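You operate a simulated robot arm through the tools that you are given. There is no shell and no other tool. Be economical: measure what you need, move in short steps, check, and stop when the job is done.

You run a simulated robot arm. Do the job below in one go: nothing can be reset, and whatever is moved stays where it is left.

TASK
Volume to LO, dock off, both docked headset packs into the yellow tray.
Fine: the teal and the grey pack stand upright in the tray; leave the dial, the LINK button and the third pack alone.

Only the result counts: the job must be done as asked and must still hold three seconds after the hand-in. Knocking over, shifting, dropping, spilling or breaking anything else fails it.

THE ROBOT
A 7-joint arm with a two-finger parallel gripper, fixed in place. Base frame: the origin is at the foot of the arm, x ahead of it, y to its left, z up. Units: cm, rad, N and s.
With the tool pointing down near the work surface it reaches from about 30 to 70 cm from the base axis. Its first joint turns from -1.152 to 1.152 rad. Payload 1.57 kg.
Tool frame: the origin (TCP) lies between the finger pads and is the grasp point; the fingertips stand 3 cm ahead of it; z points along the fingers, y is the line along which they close. Largest opening 11 cm; finger width 2.4, thickness 1.2; the body of the gripper, 4.8 by 11.2 cm, starts 7.8 cm behind the TCP.
Orientation is that of the tool frame in the base frame, as a unit quaternion [x, y, z, w]. With the fingers straight down and closing along the base's y, the tool's x points along the base's -x, its y along +y and its z along -z.

THE INTERFACE
- The arm moves only by the tool send_rows. Its argument "commands" is text: rows parted by semicolons, each of 7 numbers parted by spaces: the shift along the base's x, y, z in cm, then the turn, a rotation vector about the base's x, y, z in rad, then the closure, from 0 (fully open) to 1 (shut). In form: x y z wx wy wz claw; .... A call has 1 to 10 rows; each row is the pose to reach, as a shift and turn from the pose commanded when the call began. Rows are played at 5 a second. More than 5 cm and 0.15 rad between two rows, or a gripper value outside its range, and nothing of the call is played. A pose out of reach is approached as far as the arm can. The call stops where the force on the tool passes 60 N (or 10 N more than at its start, if that is more) or the arm is blocked; 0.2 s more then pass. Each finger travels about 10.8 cm/s and halts on what it meets, pressing with about 35 N; the grip force reading is that of the motor and also rises with nothing between the fingers. The clock runs only during rows and for 0.2 s after the last one: add rows that repeat a pose to give the fingers time. The reply holds the time, the measured pose of the TCP, the force on the tool along the base axes, the opening and the grip force, in the units named above and with some noise, and new pictures: "views" is both (left out), scene, wrist or none.
- Cameras (640 x 400 px; columns grow to the right, rows downward): "scene" is fixed at [15.34, -38.75, 142.16]; the picture's right is [0.87, -0.50, 0.00], its down [-0.18, -0.32, -0.93] and it looks along [0.46, 0.81, -0.36] (base axes); focal length 276 px, centre (320, 200). "wrist" rides on the gripper at [7, 1.6, -14.1] in the tool frame; the picture's right is [-0.23, 0.97, 0.00], its down [-0.85, -0.20, -0.48] and it looks along [-0.47, -0.11, 0.88] (tool axes); focal length 222 px, centre (320, 200).
- measure_at(camera, pixels): for up to 12 pixels [column, row] of the newest picture of that camera ("zoom" is the newest enlarged one), the place [x, y, z] in the base frame of the surface seen there, good to about 0.3 cm, but the place of the scene camera against the robot may be out by one fixed shift of up to 1.2 cm in any direction. It takes no simulated time.
- enlarge(camera, box): a new picture of the part [left, top, right, bottom] of that camera's present view, enlarged. It takes no simulated time.
- close_job(): hands the job in; it is judged then, once.

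Keep the steps short. Do not move on a guess: measure, check each grasp and each placing, and mend mistakes. In all there are 80 turns and 170 pictures (those below and enlarged ones count). Leave the gripper open and the arm clear of the work at the hand-in unless told otherwise, and finish with a single line.

The tools are called as a command line: name --argument value ..., lists and objects as JSON in quotes. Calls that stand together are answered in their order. send_rows: Moves the arm, as the interface text tells. Its arguments: {"type":"object","properties":{"commands":{"type":"string"},"views":{"type":"string","enum":["both","scene","wrist","none"]}},"required":["commands"]} The other tools are called the same way: measure_at (camera, pixels) gives the place of the surface under pixels of a picture; enlarge (camera, box) takes an enlarged picture of a part of a camera's view; close_job () hands the job in.

At the start:

```text
clock: 0.0
ee_pos: [37.7, -6.8, 129.86]
tcp_rot: [0.0, 1.0, 0.001, 0.001]
ft_force: [0.5, -0.4, -0.2]
opening: 10.98
grip_force: 0.1
```

scene: 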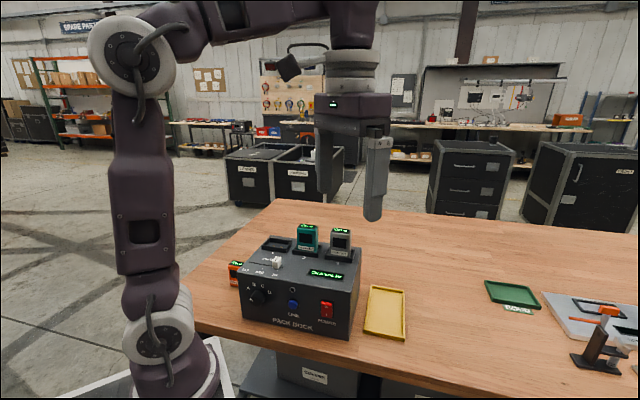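
wrist: 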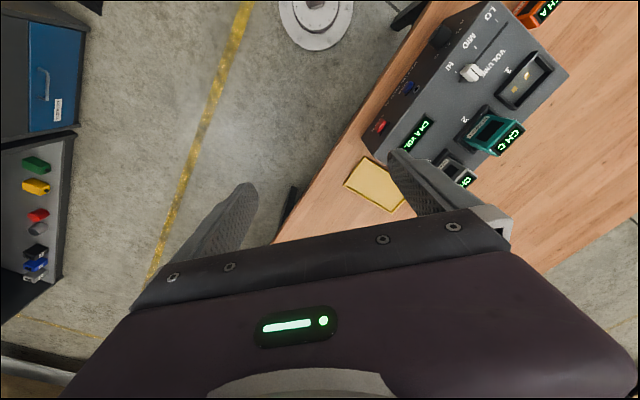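

I see the pack dock, with a volume slider on top, a power rocker, a blue LINK button and a dial on the front, and two docked packs (teal, grey). I'll enlarge both views for detail.

enlarge --camera "scene" --box '[220, 210, 420, 350]'

enlarge --camera "wrist" --box '[340, 0, 580, 220]'

```text
2.86 times, centred on (320, 280) of scene
```

zoom: 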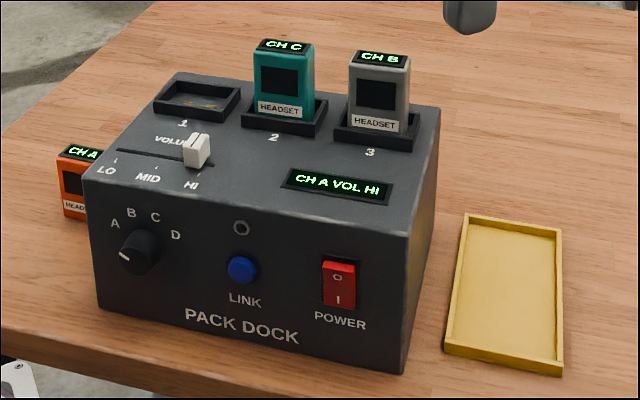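

```text
1.82 times, centred on (460, 110) of wrist
```

zoom: 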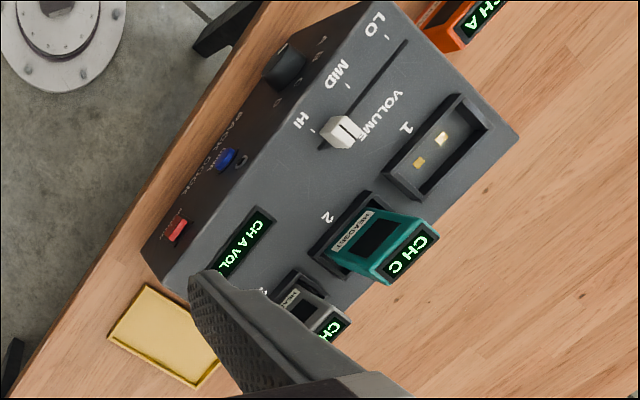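

The slider knob is at HI (wrist zoom ~343,133). Next I measure the key points in the wrist zoom, plus some scene points for cross-calibration.

measure_at --camera "zoom" --pixels '[[342, 128], [405, 42], [320, 149], [388, 38], [348, 86], [313, 131], [518, 133], [425, 225], [385, 280], [145, 290], [110, 337], [193, 385]]'

measure_at --camera "scene" --pixels '[[277, 261], [327, 304], [327, 315], [308, 227], [341, 230], [308, 240], [341, 243], [385, 312], [372, 288], [404, 291], [365, 333], [404, 338]]'

```text
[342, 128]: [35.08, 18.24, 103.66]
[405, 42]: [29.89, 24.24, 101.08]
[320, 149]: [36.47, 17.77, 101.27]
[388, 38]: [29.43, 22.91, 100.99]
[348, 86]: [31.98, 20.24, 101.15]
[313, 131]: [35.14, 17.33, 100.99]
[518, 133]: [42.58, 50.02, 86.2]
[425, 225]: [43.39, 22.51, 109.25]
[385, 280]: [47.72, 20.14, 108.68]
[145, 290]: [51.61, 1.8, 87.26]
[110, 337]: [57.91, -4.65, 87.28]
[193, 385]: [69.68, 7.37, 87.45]
```

```text
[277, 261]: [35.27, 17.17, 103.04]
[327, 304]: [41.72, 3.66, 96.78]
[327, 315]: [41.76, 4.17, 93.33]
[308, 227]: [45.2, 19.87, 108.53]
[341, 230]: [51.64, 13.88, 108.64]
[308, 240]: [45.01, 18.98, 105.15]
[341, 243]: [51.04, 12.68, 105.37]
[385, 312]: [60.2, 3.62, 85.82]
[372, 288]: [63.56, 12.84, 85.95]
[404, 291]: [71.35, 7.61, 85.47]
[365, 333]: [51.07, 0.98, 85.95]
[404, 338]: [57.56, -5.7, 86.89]
```

The dock and tray are turned about 45°. I go above the slider, turning the tool +0.785 rad about z so the fingers close along the slot, while staying high.

send_rows --commands "-0.4 4 0 0 0 0.13 0; -0.8 8 0 0 0 0.26 0; -1.2 12 0 0 0 0.39 0; -1.6 16 0 0 0 0.52 0; -2 20 0 0 0 0.65 0; -2.4 24 0 0 0 0.785 0; -2.6 25 0 0 0 0.785 0; -2.6 25 -4 0 0 0.785 0; -2.6 25 -4 0 0 0.785 0"

enlarge --camera "scene" --box '[220, 210, 420, 350]'

```text
clock: 2.0
ee_pos: [35.23, 18.21, 125.88]
tcp_rot: [-0.383, 0.924, 0.0, 0.0]
ft_force: [-0.3, 0.4, 0.5]
opening: 11.0
grip_force: 0.1
```

scene: 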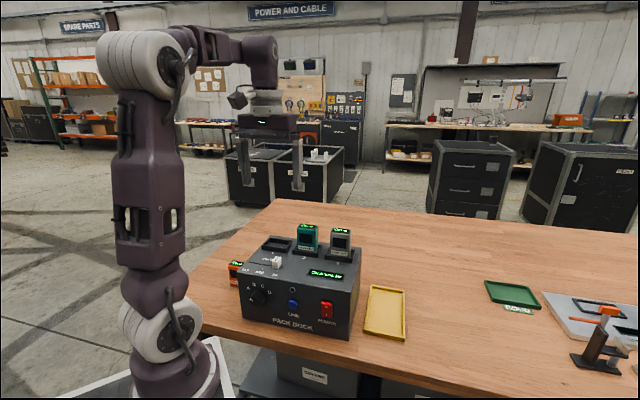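
wrist: 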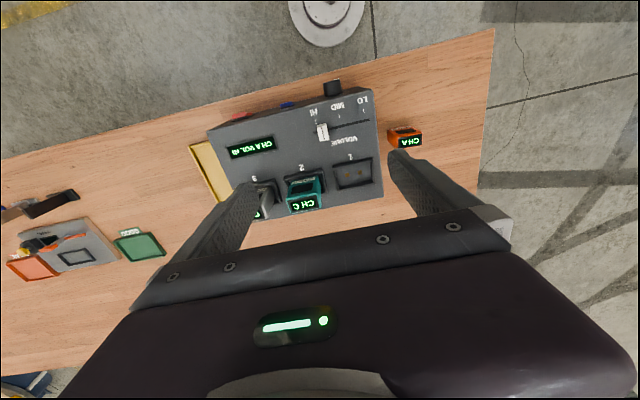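

```text
2.86 times, centred on (320, 280) of scene
```

zoom: 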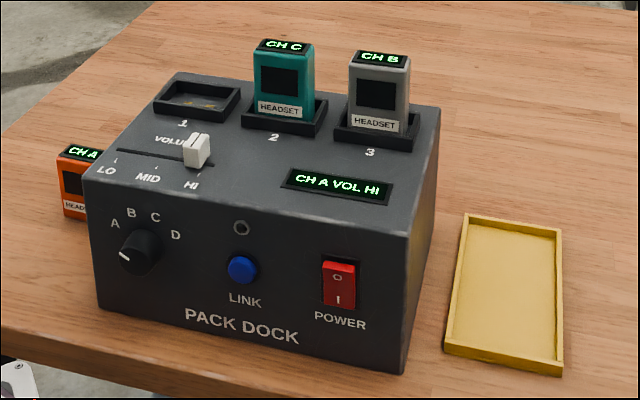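

The dock is in the wrist view at about (200-390, 80-215). I enlarge it to measure accurately.

enlarge --camera "wrist" --box '[190, 75, 430, 225]'

```text
2.67 times, centred on (310, 150) of wrist
```

zoom: 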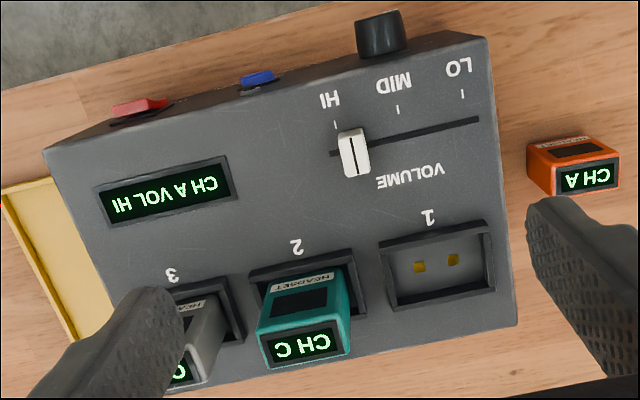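

measure_at --camera "zoom" --pixels '[[351, 137], [354, 171], [477, 120], [332, 153], [462, 94], [398, 110], [336, 125], [258, 338], [346, 328], [350, 352], [267, 367], [140, 106]]'

measure_at --camera "zoom" --pixels '[[530, 147], [600, 138], [616, 188], [556, 190], [445, 262], [485, 38], [48, 150], [515, 322], [80, 35], [485, 225], [380, 240], [368, 20]]'

```text
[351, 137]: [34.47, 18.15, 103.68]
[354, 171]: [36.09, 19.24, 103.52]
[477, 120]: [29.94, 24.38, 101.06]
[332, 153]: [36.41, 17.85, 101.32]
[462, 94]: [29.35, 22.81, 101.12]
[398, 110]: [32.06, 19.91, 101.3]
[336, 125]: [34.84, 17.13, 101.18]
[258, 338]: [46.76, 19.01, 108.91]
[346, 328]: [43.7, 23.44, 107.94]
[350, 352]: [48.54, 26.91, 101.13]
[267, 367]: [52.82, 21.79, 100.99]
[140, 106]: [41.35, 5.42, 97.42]
```

```text
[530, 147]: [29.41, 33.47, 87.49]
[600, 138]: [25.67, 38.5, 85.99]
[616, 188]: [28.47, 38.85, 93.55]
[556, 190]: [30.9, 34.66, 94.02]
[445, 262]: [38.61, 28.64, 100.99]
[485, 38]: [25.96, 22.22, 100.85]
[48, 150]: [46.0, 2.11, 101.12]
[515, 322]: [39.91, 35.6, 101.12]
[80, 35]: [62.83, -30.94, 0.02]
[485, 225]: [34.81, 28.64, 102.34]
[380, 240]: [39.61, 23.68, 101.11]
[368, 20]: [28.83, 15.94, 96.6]
```

The knob centre is about (35.5, 18.7) with its top at 103.6. The LO tick is about 8 cm along (-1, 1)/√2. I descend astride the knob with the fingers half open and stop with the tips about 0.7 cm above the panel.

send_rows --commands "0.4 0.5 -4 0 0 0 0.5; 0.4 0.5 -8 0 0 0 0.5; 0.4 0.5 -12 0 0 0 0.5; 0.4 0.5 -15 0 0 0 0.5; 0.4 0.5 -17 0 0 0 0.5; 0.4 0.5 -17 0 0 0 0.5"

enlarge --camera "scene" --box '[220, 210, 380, 310]'

```text
clock: 3.4
ee_pos: [35.39, 18.6, 108.75]
tcp_rot: [-0.383, 0.924, 0.0, 0.001]
ft_force: [-1.0, -0.8, -0.7]
opening: 5.51
grip_force: 0.1
```

scene: 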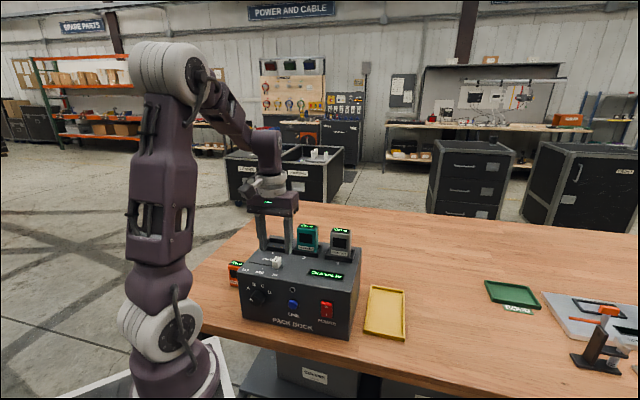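
wrist: 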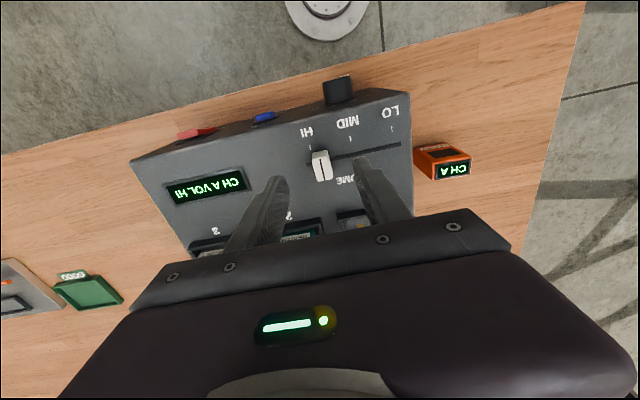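

```text
4.00 times, centred on (300, 260) of scene
```

zoom: 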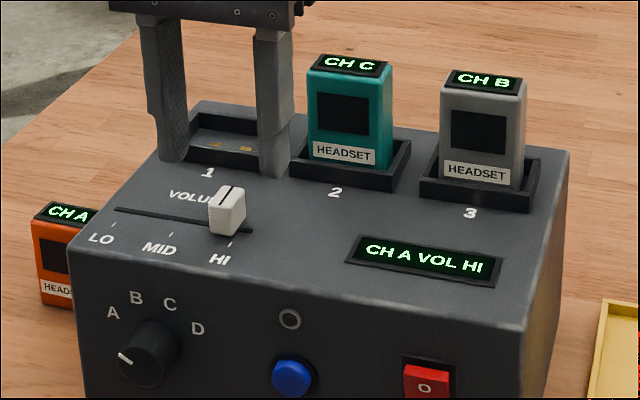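

The fingers line up around the knob. I lower 4 cm to TCP z 104.75 and close.

send_rows --commands "0 0 -2 0 0 0 0.5; 0 0 -4 0 0 0 0.5; 0 0 -4 0 0 0 0.5; 0 0 -4 0 0 0 0.75; 0 0 -4 0 0 0 1; 0 0 -4 0 0 0 1"

enlarge --camera "scene" --box '[220, 210, 380, 310]'

```text
clock: 4.8
ee_pos: [35.41, 18.67, 104.74]
tcp_rot: [-0.382, 0.924, 0.0, 0.0]
ft_force: [-0.1, 1.4, -4.6]
opening: 1.45
grip_force: 30.7
```

scene: 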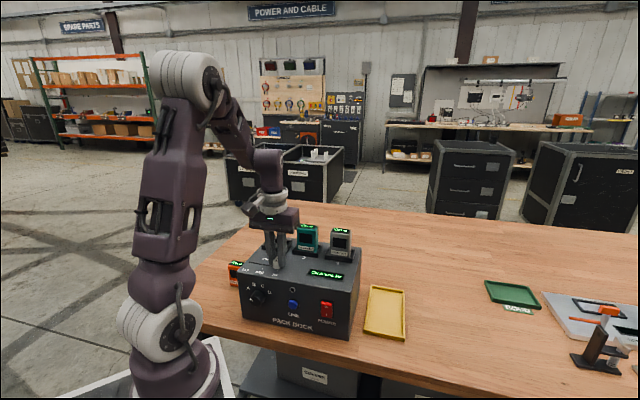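
wrist: 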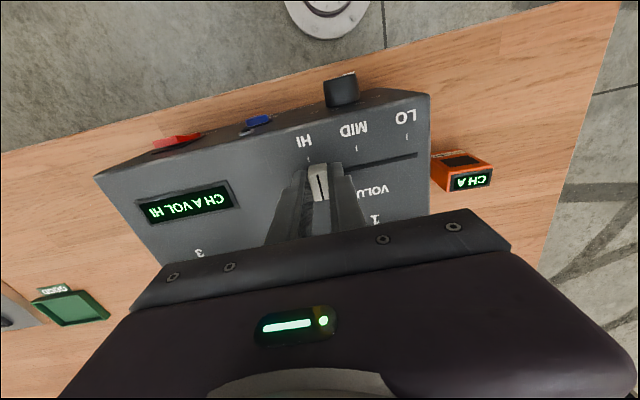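

```text
4.00 times, centred on (300, 260) of scene
```

zoom: 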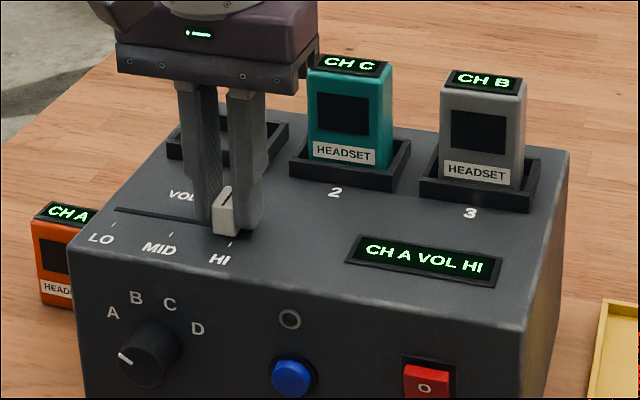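

The knob is gripped (opening 1.45). I slide it gently towards LO along (-1, +1) and watch the force.

send_rows --commands "-1 1 0 0 0 0 1; -2 2 0 0 0 0 1; -3 3 0 0 0 0 1; -4 4 0 0 0 0 1; -4.5 4.5 0 0 0 0 1; -4.5 4.5 0 0 0 0 1"

enlarge --camera "scene" --box '[220, 210, 380, 310]'

```text
clock: 6.2
ee_pos: [30.88, 23.13, 104.82]
tcp_rot: [-0.383, 0.924, 0.0, 0.0]
ft_force: [0.6, 1.5, -30.3]
opening: 1.49
grip_force: 31.0
```

scene: 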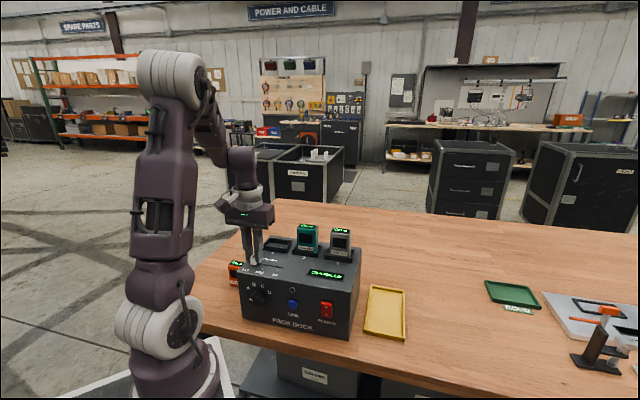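
wrist: 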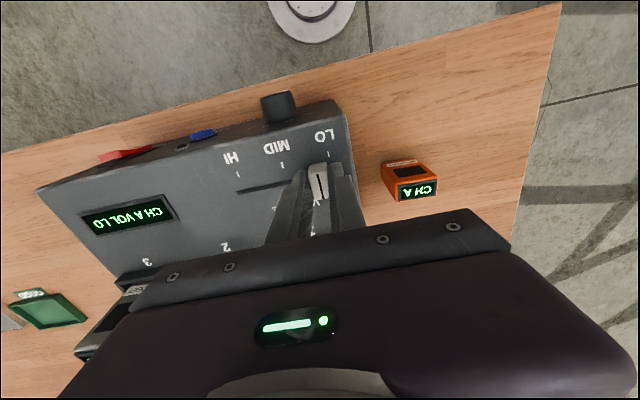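

```text
4.00 times, centred on (300, 260) of scene
```

zoom: 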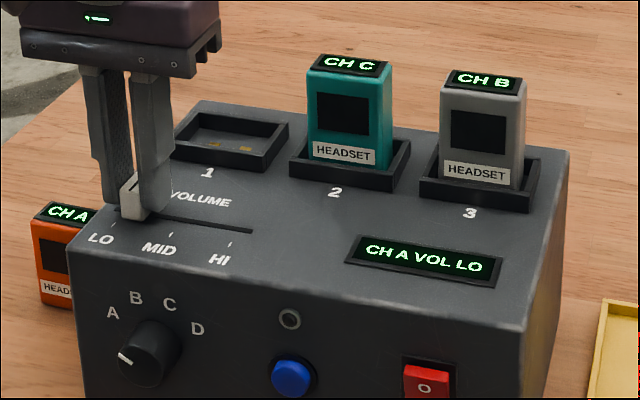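

The display reads "VOL LO". The knob is still a little short of the LO tick, so I nudge it further, slightly raised to relieve the vertical force.

send_rows --commands "-0.2 0.2 0.1 0 0 0 1; -0.4 0.4 0.1 0 0 0 1; -0.55 0.55 0.1 0 0 0 1; -0.55 0.55 0.1 0 0 0 1"

enlarge --camera "scene" --box '[220, 210, 380, 310]'

```text
clock: 7.2
ee_pos: [30.39, 23.69, 105.0]
tcp_rot: [-0.382, 0.924, 0.0, 0.002]
ft_force: [3.8, 3.0, -20.6]
opening: 1.48
grip_force: 30.8
```

scene: 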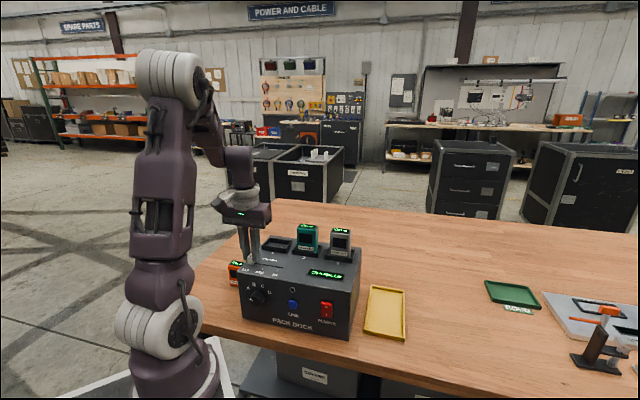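
wrist: 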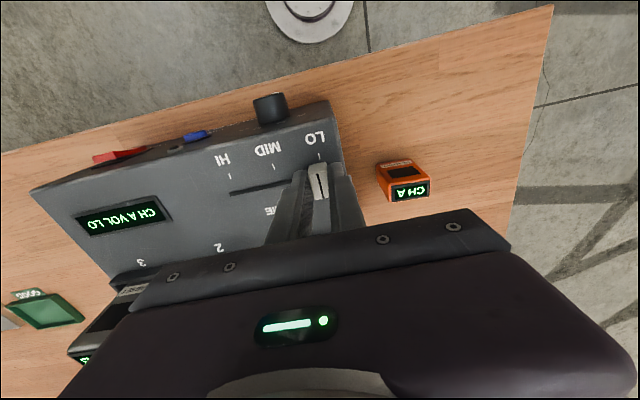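

```text
4.00 times, centred on (300, 260) of scene
```

zoom: 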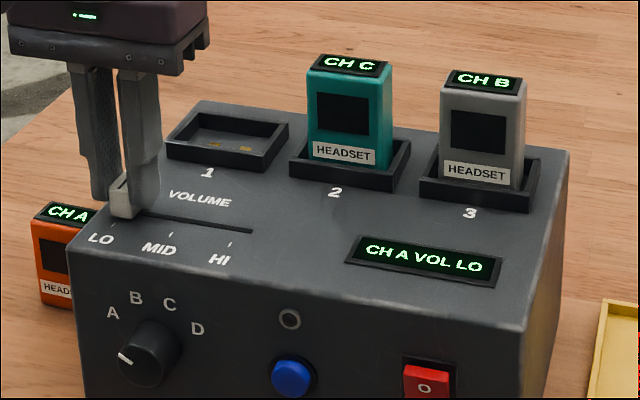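

The knob is at the LO tick and the display reads VOL LO. I release and rise.

send_rows --commands "0 0 0 0 0 0 0.7; 0 0 0 0 0 0 0.6; 0 0 2 0 0 0 0.6; 0 0 6 0 0 0 0.6; 0 0 11 0 0 0 0.6; 0 0 15 0 0 0 0.8; 0 0 15 0 0 0 1"

enlarge --camera "scene" --box '[220, 230, 380, 330]'

enlarge --camera "scene" --box '[295, 285, 359, 325]'

```text
clock: 8.8
ee_pos: [30.33, 23.87, 120.2]
tcp_rot: [-0.383, 0.924, 0.0, 0.0]
ft_force: [0.3, 0.3, -0.2]
opening: 0.0
grip_force: 20.9
```

scene: 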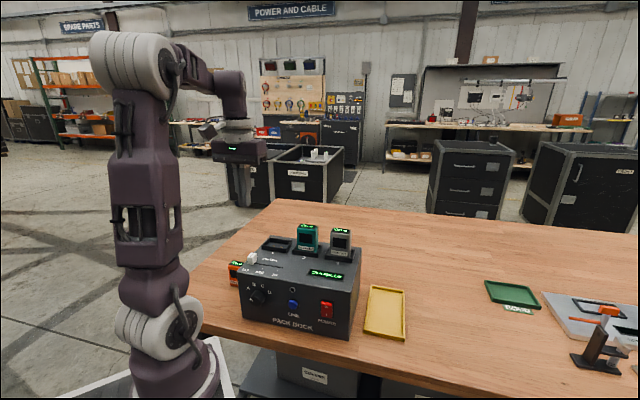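
wrist: 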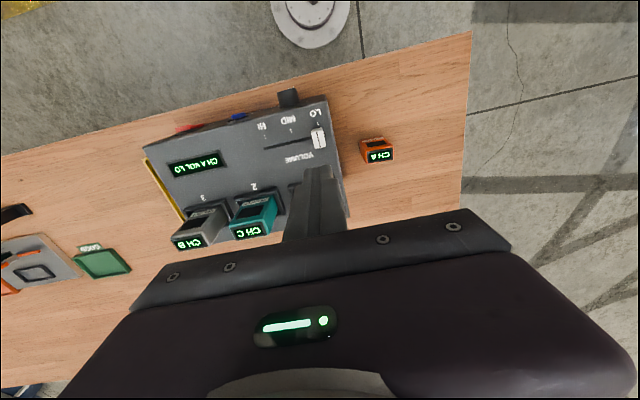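

```text
4.00 times, centred on (300, 280) of scene
```

zoom: 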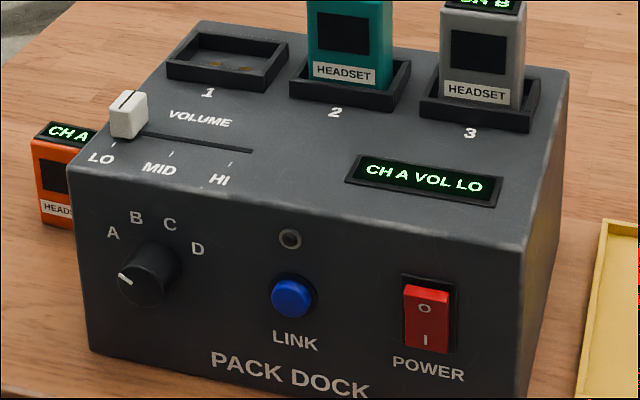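

```text
10.00 times, centred on (327, 305) of scene
```

zoom: 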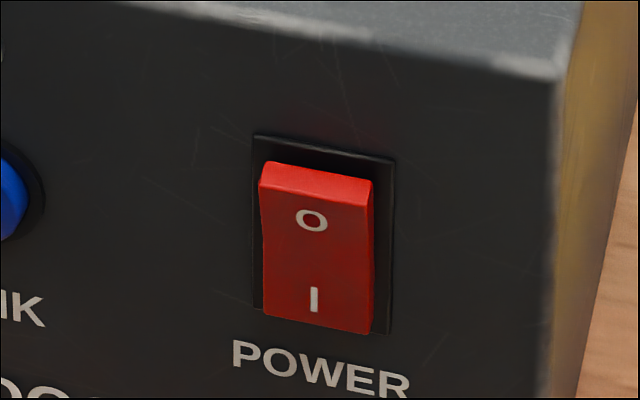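

Volume stays at LO. The rocker's top "O" end sticks out (it is on), so I must press the O end in. I measure the rocker and the face around it.

measure_at --camera "zoom" --pixels '[[315, 180], [312, 220], [313, 300], [265, 180], [370, 200], [315, 318], [200, 200], [450, 250], [200, 80], [180, 330], [450, 120], [470, 66]]'

measure_at --camera "wrist" --pixels '[[187, 127], [318, 132], [237, 117], [289, 97]]'

```text
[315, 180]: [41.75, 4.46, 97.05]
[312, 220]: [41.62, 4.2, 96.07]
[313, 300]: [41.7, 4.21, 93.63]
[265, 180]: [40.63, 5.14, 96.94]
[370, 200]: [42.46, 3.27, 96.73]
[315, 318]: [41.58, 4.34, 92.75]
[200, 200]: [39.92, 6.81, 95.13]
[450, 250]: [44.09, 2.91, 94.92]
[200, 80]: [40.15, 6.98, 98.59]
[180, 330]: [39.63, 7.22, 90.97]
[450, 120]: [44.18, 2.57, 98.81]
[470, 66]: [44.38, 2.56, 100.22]
```

```text
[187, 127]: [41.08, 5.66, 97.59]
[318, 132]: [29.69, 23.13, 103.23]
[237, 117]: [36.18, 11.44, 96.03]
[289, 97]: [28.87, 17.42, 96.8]
```

I estimate the rocker's top end at about (41.8, 5.3, 96.8). With the fingers closed I move in front of the dock and up high, then tilt the tool about 0.7 rad so the fingertips point at the panel.

send_rows --commands "1.3 -4.6 0 0 0 0 1; 2.6 -9.2 0 0 0 0 1; 3.9 -13.8 0 0 0 0 1; 5.2 -18.4 0 0 0 0 1; 6.5 -22.9 0 0.099 -0.099 0 1; 6.5 -22.9 0 0.198 -0.198 0 1; 6.5 -22.9 0 0.297 -0.297 0 1; 6.5 -22.9 0 0.396 -0.396 0 1; 6.5 -22.9 0 0.495 -0.495 0 1; 6.5 -22.9 0 0.495 -0.495 0 1"

```text
clock: 11.0
ee_pos: [36.99, 0.86, 119.93]
tcp_rot: [-0.359, 0.868, 0.131, 0.317]
ft_force: [0.4, -1.1, 0.1]
opening: 0.0
grip_force: 21.2
```

scene: 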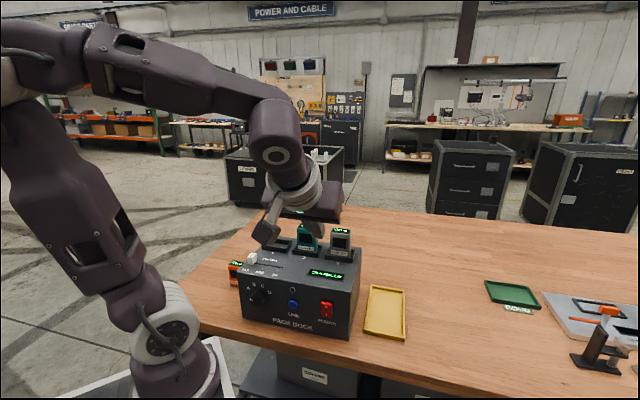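
wrist: 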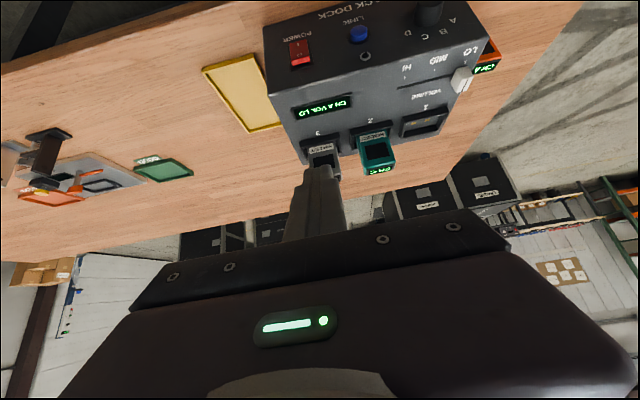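

The tilt was reached and the wrist sees the rocker at about (300, 52). I measure it precisely.

enlarge --camera "wrist" --box '[260, 20, 388, 100]'

```text
5.00 times, centred on (324, 60) of wrist
```

zoom: 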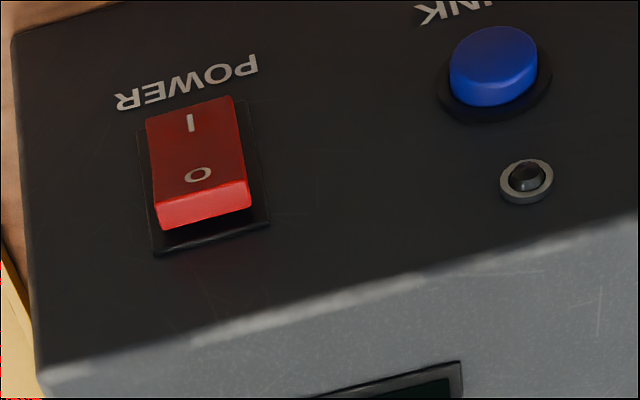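

measure_at --camera "zoom" --pixels '[[200, 191], [198, 175], [191, 124], [160, 198], [246, 180], [202, 212], [300, 180], [110, 200], [490, 65], [205, 340], [192, 110], [180, 310]]'

```text
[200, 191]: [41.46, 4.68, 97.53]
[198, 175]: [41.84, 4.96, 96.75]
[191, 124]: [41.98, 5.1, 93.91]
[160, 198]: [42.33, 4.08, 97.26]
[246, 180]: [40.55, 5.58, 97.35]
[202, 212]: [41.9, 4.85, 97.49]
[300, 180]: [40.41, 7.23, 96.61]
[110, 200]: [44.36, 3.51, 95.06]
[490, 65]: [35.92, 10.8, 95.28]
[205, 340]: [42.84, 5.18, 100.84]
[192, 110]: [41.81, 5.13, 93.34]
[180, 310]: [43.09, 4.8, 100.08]
```

The rocker's O edge is at (41.5, 4.7, 97.5), and its centre line has x−y ≈ 36.85. I descend in front of it, about 2.5 cm off.

send_rows --commands "0.5 0.1 -4.5 0 0 0 1; 1 0.27 -9 0 0 0 1; 1 0.27 -13.5 0 0 0 1; 1 0.27 -18 0 0 0 1; 1 0.27 -21.5 0 0 0 1; 1 0.27 -21.5 0 0 0 1"

enlarge --camera "scene" --box '[260, 240, 388, 320]'

```text
clock: 12.4
ee_pos: [37.91, 1.11, 98.44]
tcp_rot: [-0.359, 0.868, 0.132, 0.317]
ft_force: [-0.1, 0.4, -0.7]
opening: 0.0
grip_force: 21.1
```

scene: 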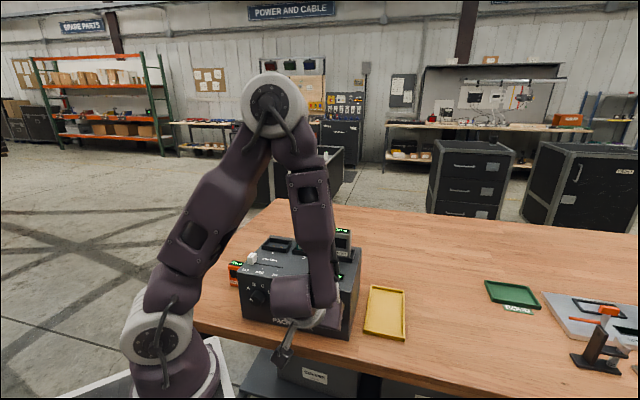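
wrist: 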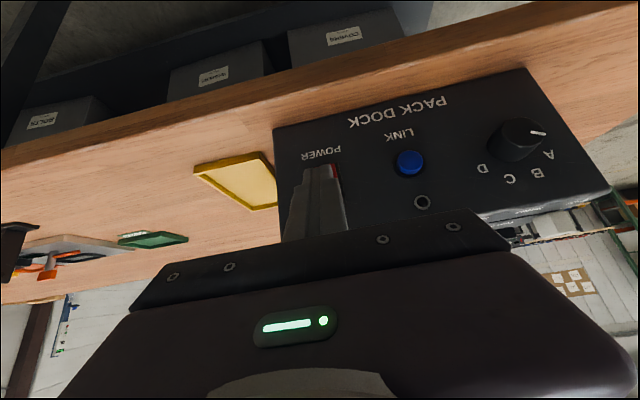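

```text
5.00 times, centred on (324, 280) of scene
```

zoom: 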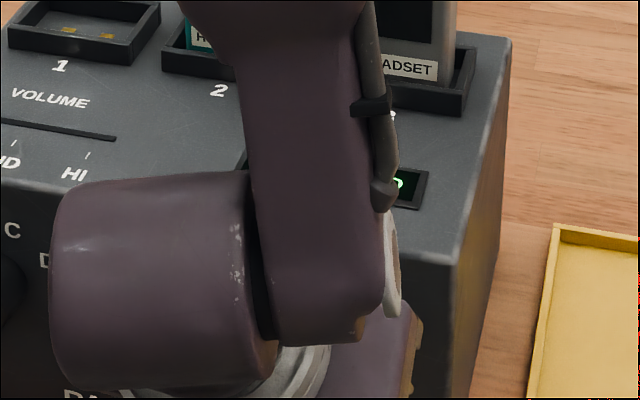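

The finger is in front of the rocker. I advance along (+1, +1)/√2 in small steps and watch the force.

send_rows --commands "0.7 0.7 0 0 0 0 1; 1.2 1.2 0 0 0 0 1; 1.6 1.6 0 0 0 0 1; 1.9 1.9 0 0 0 0 1; 2.1 2.1 0 0 0 0 1"

enlarge --camera "wrist" --box '[260, 110, 420, 210]'

```text
clock: 13.6
ee_pos: [39.93, 3.15, 98.39]
tcp_rot: [-0.359, 0.868, 0.131, 0.317]
ft_force: [-20.4, -16.3, 15.1]
opening: 0.0
grip_force: 21.4
```

scene: 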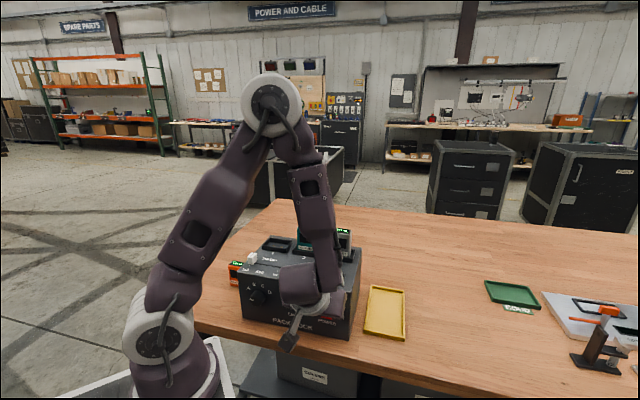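
wrist: 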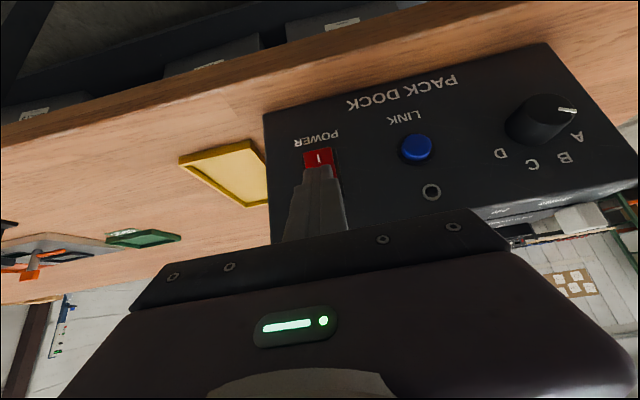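

```text
4.00 times, centred on (340, 160) of wrist
```

zoom: 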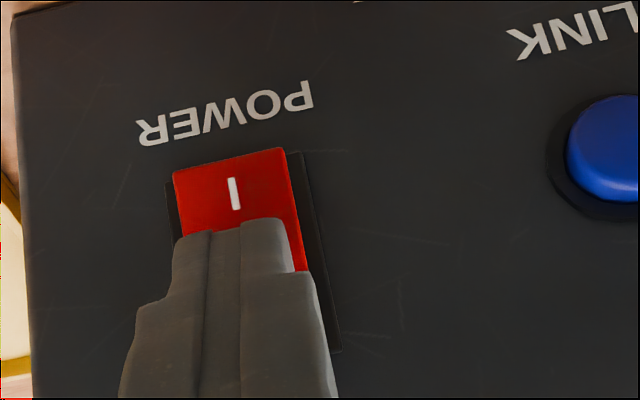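

There is about 26 N of contact on the O half. I back off and look at the rocker before pressing harder.

send_rows --commands "-1 -1 0 0 0 0 1; -2 -2 0 0 0 0 1; -3 -3 3 0 0 0 1; -3 -3 8 0 0 0 1; -3 -3 12 0 0 0 1; -3 -3 12 0 0 0 1" --views "wrist"

enlarge --camera "wrist" --box '[220, 10, 476, 170]'

```text
clock: 15.0
ee_pos: [37.04, -0.06, 110.48]
tcp_rot: [-0.36, 0.868, 0.131, 0.317]
ft_force: [0.0, -0.4, -1.1]
opening: 0.0
grip_force: 21.3
```

wrist: 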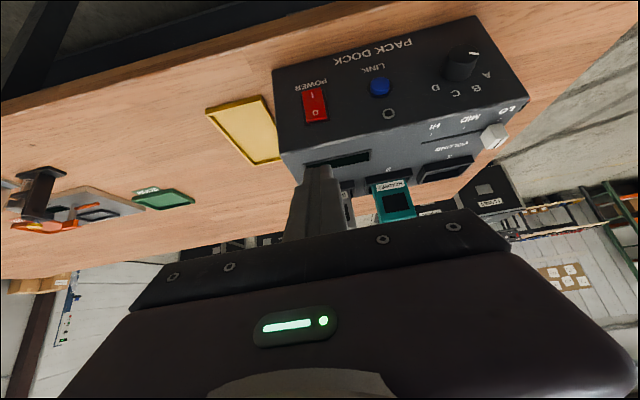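

```text
2.50 times, centred on (348, 90) of wrist
```

zoom: 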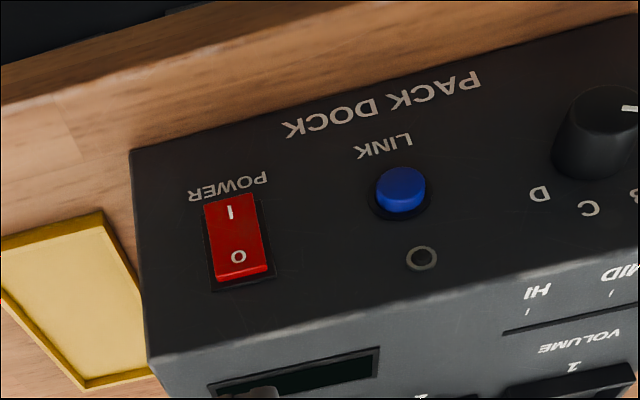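

The rocker looks flipped: its O edge is thinner and the display strip appears dark. I rise and straighten the tool, then confirm.

send_rows --commands "0 0 4.5 -0.099 0.099 0 1; 0 0 9 -0.198 0.198 0 0.8; 0 0 13 -0.297 0.297 0 0.6; 0 0 15 -0.396 0.396 0 0.4; 0 0 17 -0.495 0.495 0 0.3; 0 4 17 -0.495 0.495 0 0.3; 0 4 17 -0.495 0.495 0 0.3"

enlarge --camera "scene" --box '[220, 220, 380, 320]'

enlarge --camera "scene" --box '[295, 285, 359, 325]'

```text
clock: 16.6
ee_pos: [37.08, 4.35, 127.45]
tcp_rot: [-0.383, 0.924, 0.0, 0.0]
ft_force: [-0.2, -0.3, 0.2]
opening: 7.7
grip_force: 0.1
```

scene: 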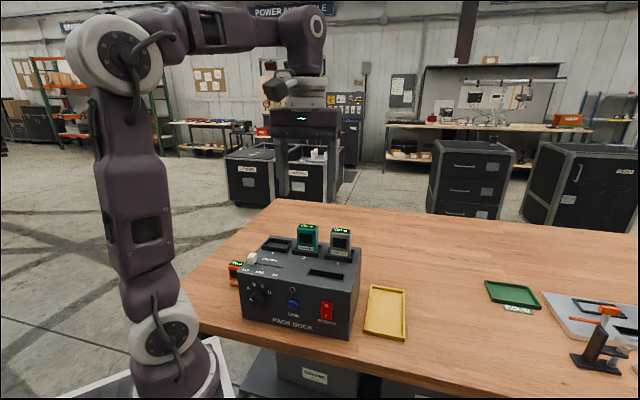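
wrist: 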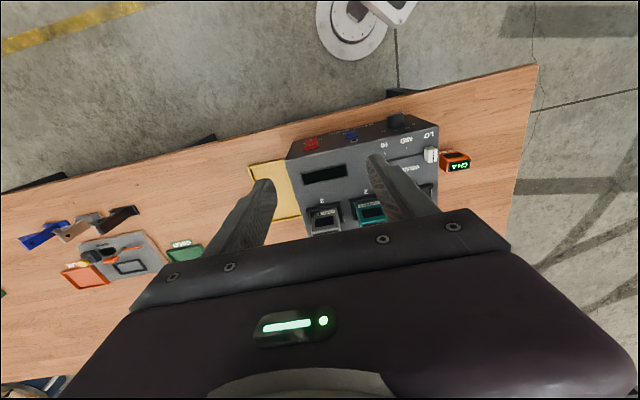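

```text
4.00 times, centred on (300, 270) of scene
```

zoom: 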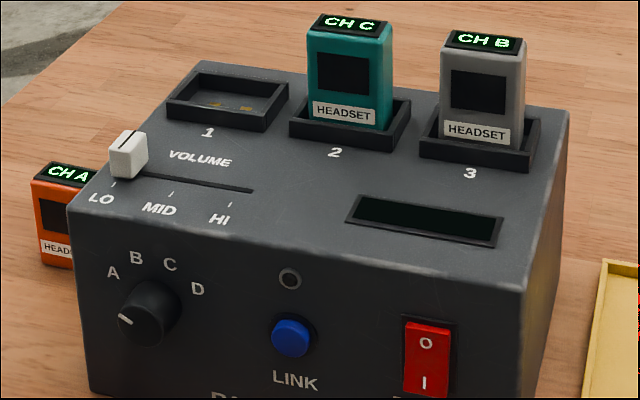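

```text
10.00 times, centred on (327, 305) of scene
```

zoom: 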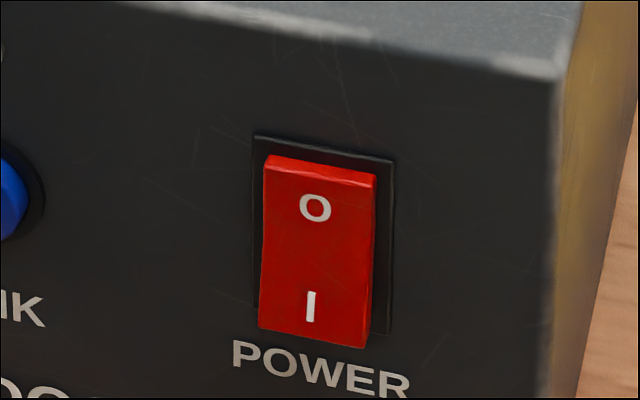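

The dock is off: the rocker is at O, the display is dark and nothing shifted. Next I hover over the teal pack.

send_rows --commands "2.1 4.2 0 0 0 0 0.3; 4.2 8.4 0 0 0 0 0.3; 6.4 12.7 -2 0 0 0 0.3; 8.55 16.98 -4 0 0 0 0.3; 8.55 16.98 -6 0 0 0 0.3; 8.55 16.98 -6 0 0 0 0.3"

enlarge --camera "wrist" --box '[200, 80, 440, 230]'

enlarge --camera "scene" --box '[240, 180, 400, 280]'

```text
refused: row 3 steps farther than a row can; nothing moved
```

```text
2.67 times, centred on (320, 155) of wrist
```

zoom: 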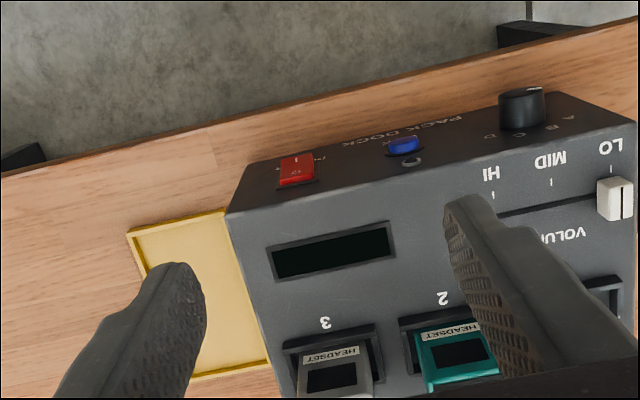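

```text
4.00 times, centred on (320, 230) of scene
```

zoom: 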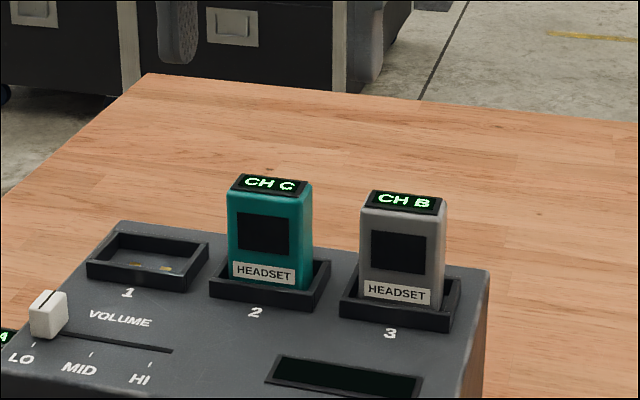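

The step was too big, so I resend it with smaller ones. The scene zoom shows both packs clearly, so I measure their tops there.

measure_at --camera "zoom" --pixels '[[233, 190], [301, 193], [308, 183], [242, 177], [364, 206], [433, 212], [442, 199], [372, 193], [308, 280], [232, 270], [215, 295], [365, 285]]'

send_rows --commands "2 4 0 0 0 0 0.3; 4 8 0 0 0 0 0.3; 6 12 -1 0 0 0 0.3; 8 16 -2 0 0 0 0.3; 8.55 16.98 -5 0 0 0 0.3; 8.55 16.98 -6 0 0 0 0.3; 8.55 16.98 -6 0 0 0 0.3"

enlarge --camera "wrist" --box '[200, 80, 440, 230]'

```text
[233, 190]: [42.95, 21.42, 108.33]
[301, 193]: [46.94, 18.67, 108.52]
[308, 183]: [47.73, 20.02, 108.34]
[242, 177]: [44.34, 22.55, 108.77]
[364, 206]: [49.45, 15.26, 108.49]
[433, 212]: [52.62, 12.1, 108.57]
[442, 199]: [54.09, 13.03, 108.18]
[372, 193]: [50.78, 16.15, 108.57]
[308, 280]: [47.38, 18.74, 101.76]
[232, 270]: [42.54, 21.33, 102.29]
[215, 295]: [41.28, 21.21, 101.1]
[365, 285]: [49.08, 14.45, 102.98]
```

```text
clock: 18.2
ee_pos: [45.52, 21.35, 121.46]
tcp_rot: [-0.382, 0.924, 0.0, 0.0]
ft_force: [-0.6, 0.1, 0.4]
opening: 7.73
grip_force: 0.1
```

scene: 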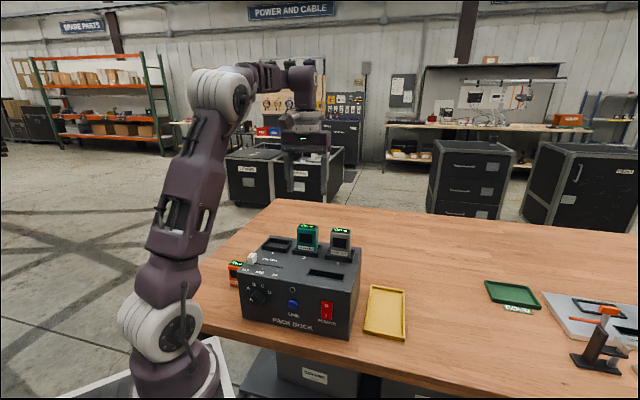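
wrist: 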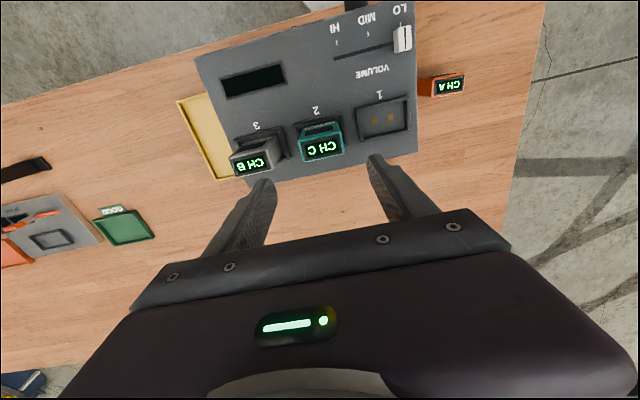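

```text
2.67 times, centred on (320, 155) of wrist
```

zoom: 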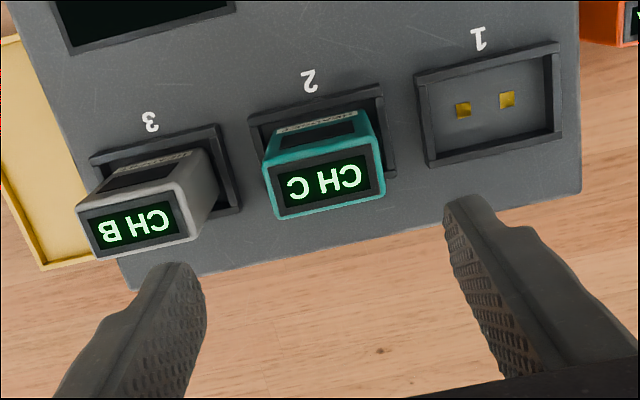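

measure_at --camera "zoom" --pixels '[[270, 168], [368, 147], [383, 192], [281, 213], [85, 213], [170, 195], [194, 236], [104, 255], [325, 182], [137, 224], [20, 50], [45, 268]]'

```text
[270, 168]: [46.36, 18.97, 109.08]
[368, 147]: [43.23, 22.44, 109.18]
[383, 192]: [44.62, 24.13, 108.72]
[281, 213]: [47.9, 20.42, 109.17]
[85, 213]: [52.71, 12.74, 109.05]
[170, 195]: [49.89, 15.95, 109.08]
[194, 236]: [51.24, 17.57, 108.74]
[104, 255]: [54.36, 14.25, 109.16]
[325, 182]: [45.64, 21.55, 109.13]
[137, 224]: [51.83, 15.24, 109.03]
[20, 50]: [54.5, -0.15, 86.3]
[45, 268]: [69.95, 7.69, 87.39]
```

Teal centre is about (45.6, 21.5), grey about (52.05, 15.1), tops at z 109.1. I descend on the teal pack to TCP z 106.5.

send_rows --commands "0 0.3 -4 0 0 0 0.36; 0 0.3 -8 0 0 0 0.36; 0 0.3 -11 0 0 0 0.36; 0 0.3 -13 0 0 0 0.36; 0 0.3 -15 0 0 0 0.36; 0 0.3 -15 0 0 0 0.36"

enlarge --camera "scene" --box '[240, 180, 400, 280]'

```text
clock: 19.6
ee_pos: [45.59, 21.34, 106.56]
tcp_rot: [-0.381, 0.924, 0.0, 0.0]
ft_force: [0.2, -0.2, 0.4]
opening: 7.01
grip_force: 0.1
```

scene: 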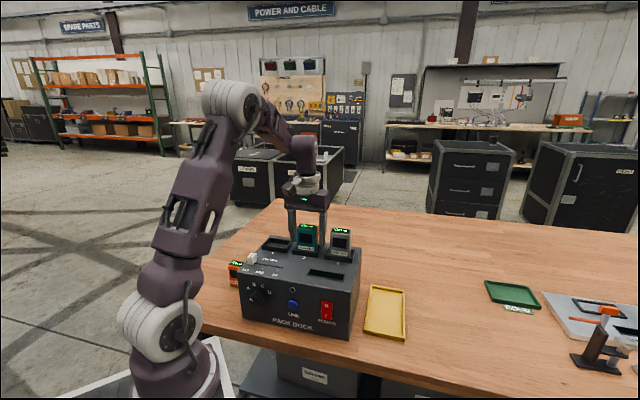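
wrist: 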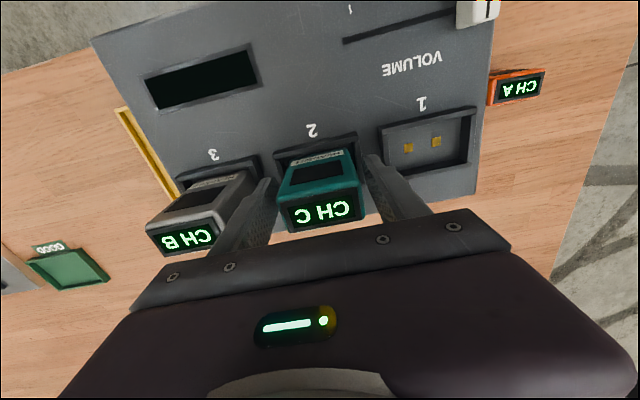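

```text
4.00 times, centred on (320, 230) of scene
```

zoom: 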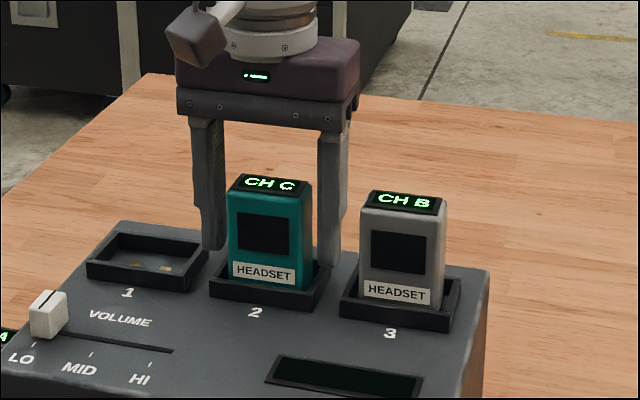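

The fingers straddle the teal pack. I close.

send_rows --commands "0 0 0 0 0 0 0.5; 0 0 0 0 0 0 0.7; 0 0 0 0 0 0 1; 0 0 0 0 0 0 1; 0 0 0 0 0 0 1"

enlarge --camera "scene" --box '[240, 180, 400, 280]'

```text
clock: 20.8
ee_pos: [45.6, 21.44, 106.54]
tcp_rot: [-0.383, 0.924, 0.0, 0.0]
ft_force: [0.6, -0.8, -0.4]
opening: 5.4
grip_force: 34.8
```

scene: 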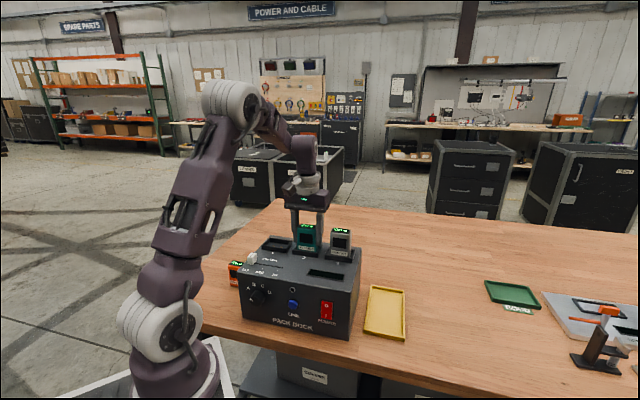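
wrist: 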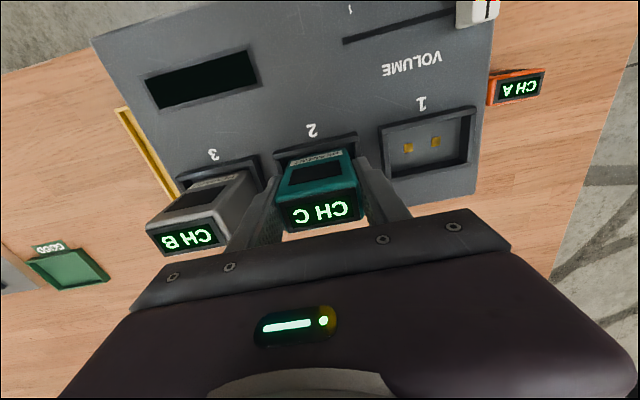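

```text
4.00 times, centred on (320, 230) of scene
```

zoom: 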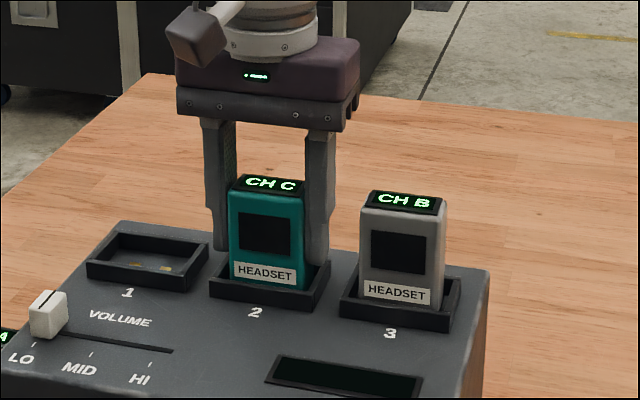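

Gripped: opening 5.4, 35 N. I lift slowly straight up.

send_rows --commands "0 0 0.5 0 0 0 1; 0 0 1.5 0 0 0 1; 0 0 3 0 0 0 1; 0 0 6 0 0 0 1; 0 0 10 0 0 0 1; 0 0 14 0 0 0 1; 0 0 14 0 0 0 1"

enlarge --camera "scene" --box '[240, 180, 400, 280]'

```text
clock: 22.4
ee_pos: [45.68, 21.35, 120.56]
tcp_rot: [-0.382, 0.924, 0.0, 0.001]
ft_force: [0.4, 0.0, -1.8]
opening: 5.35
grip_force: 34.8
```

scene: 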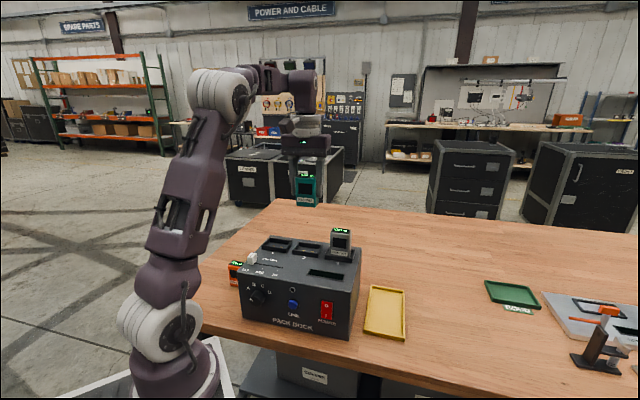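
wrist: 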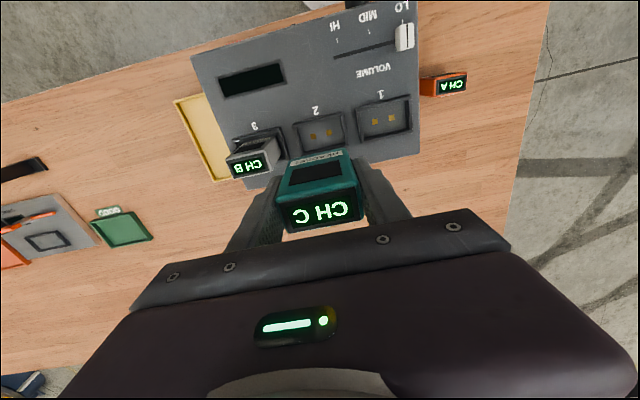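

```text
4.00 times, centred on (320, 230) of scene
```

zoom: 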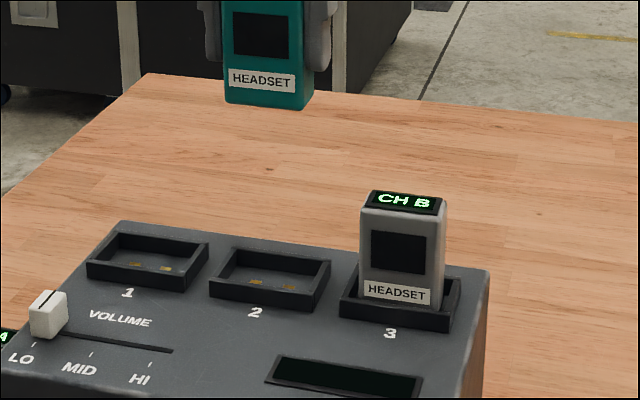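

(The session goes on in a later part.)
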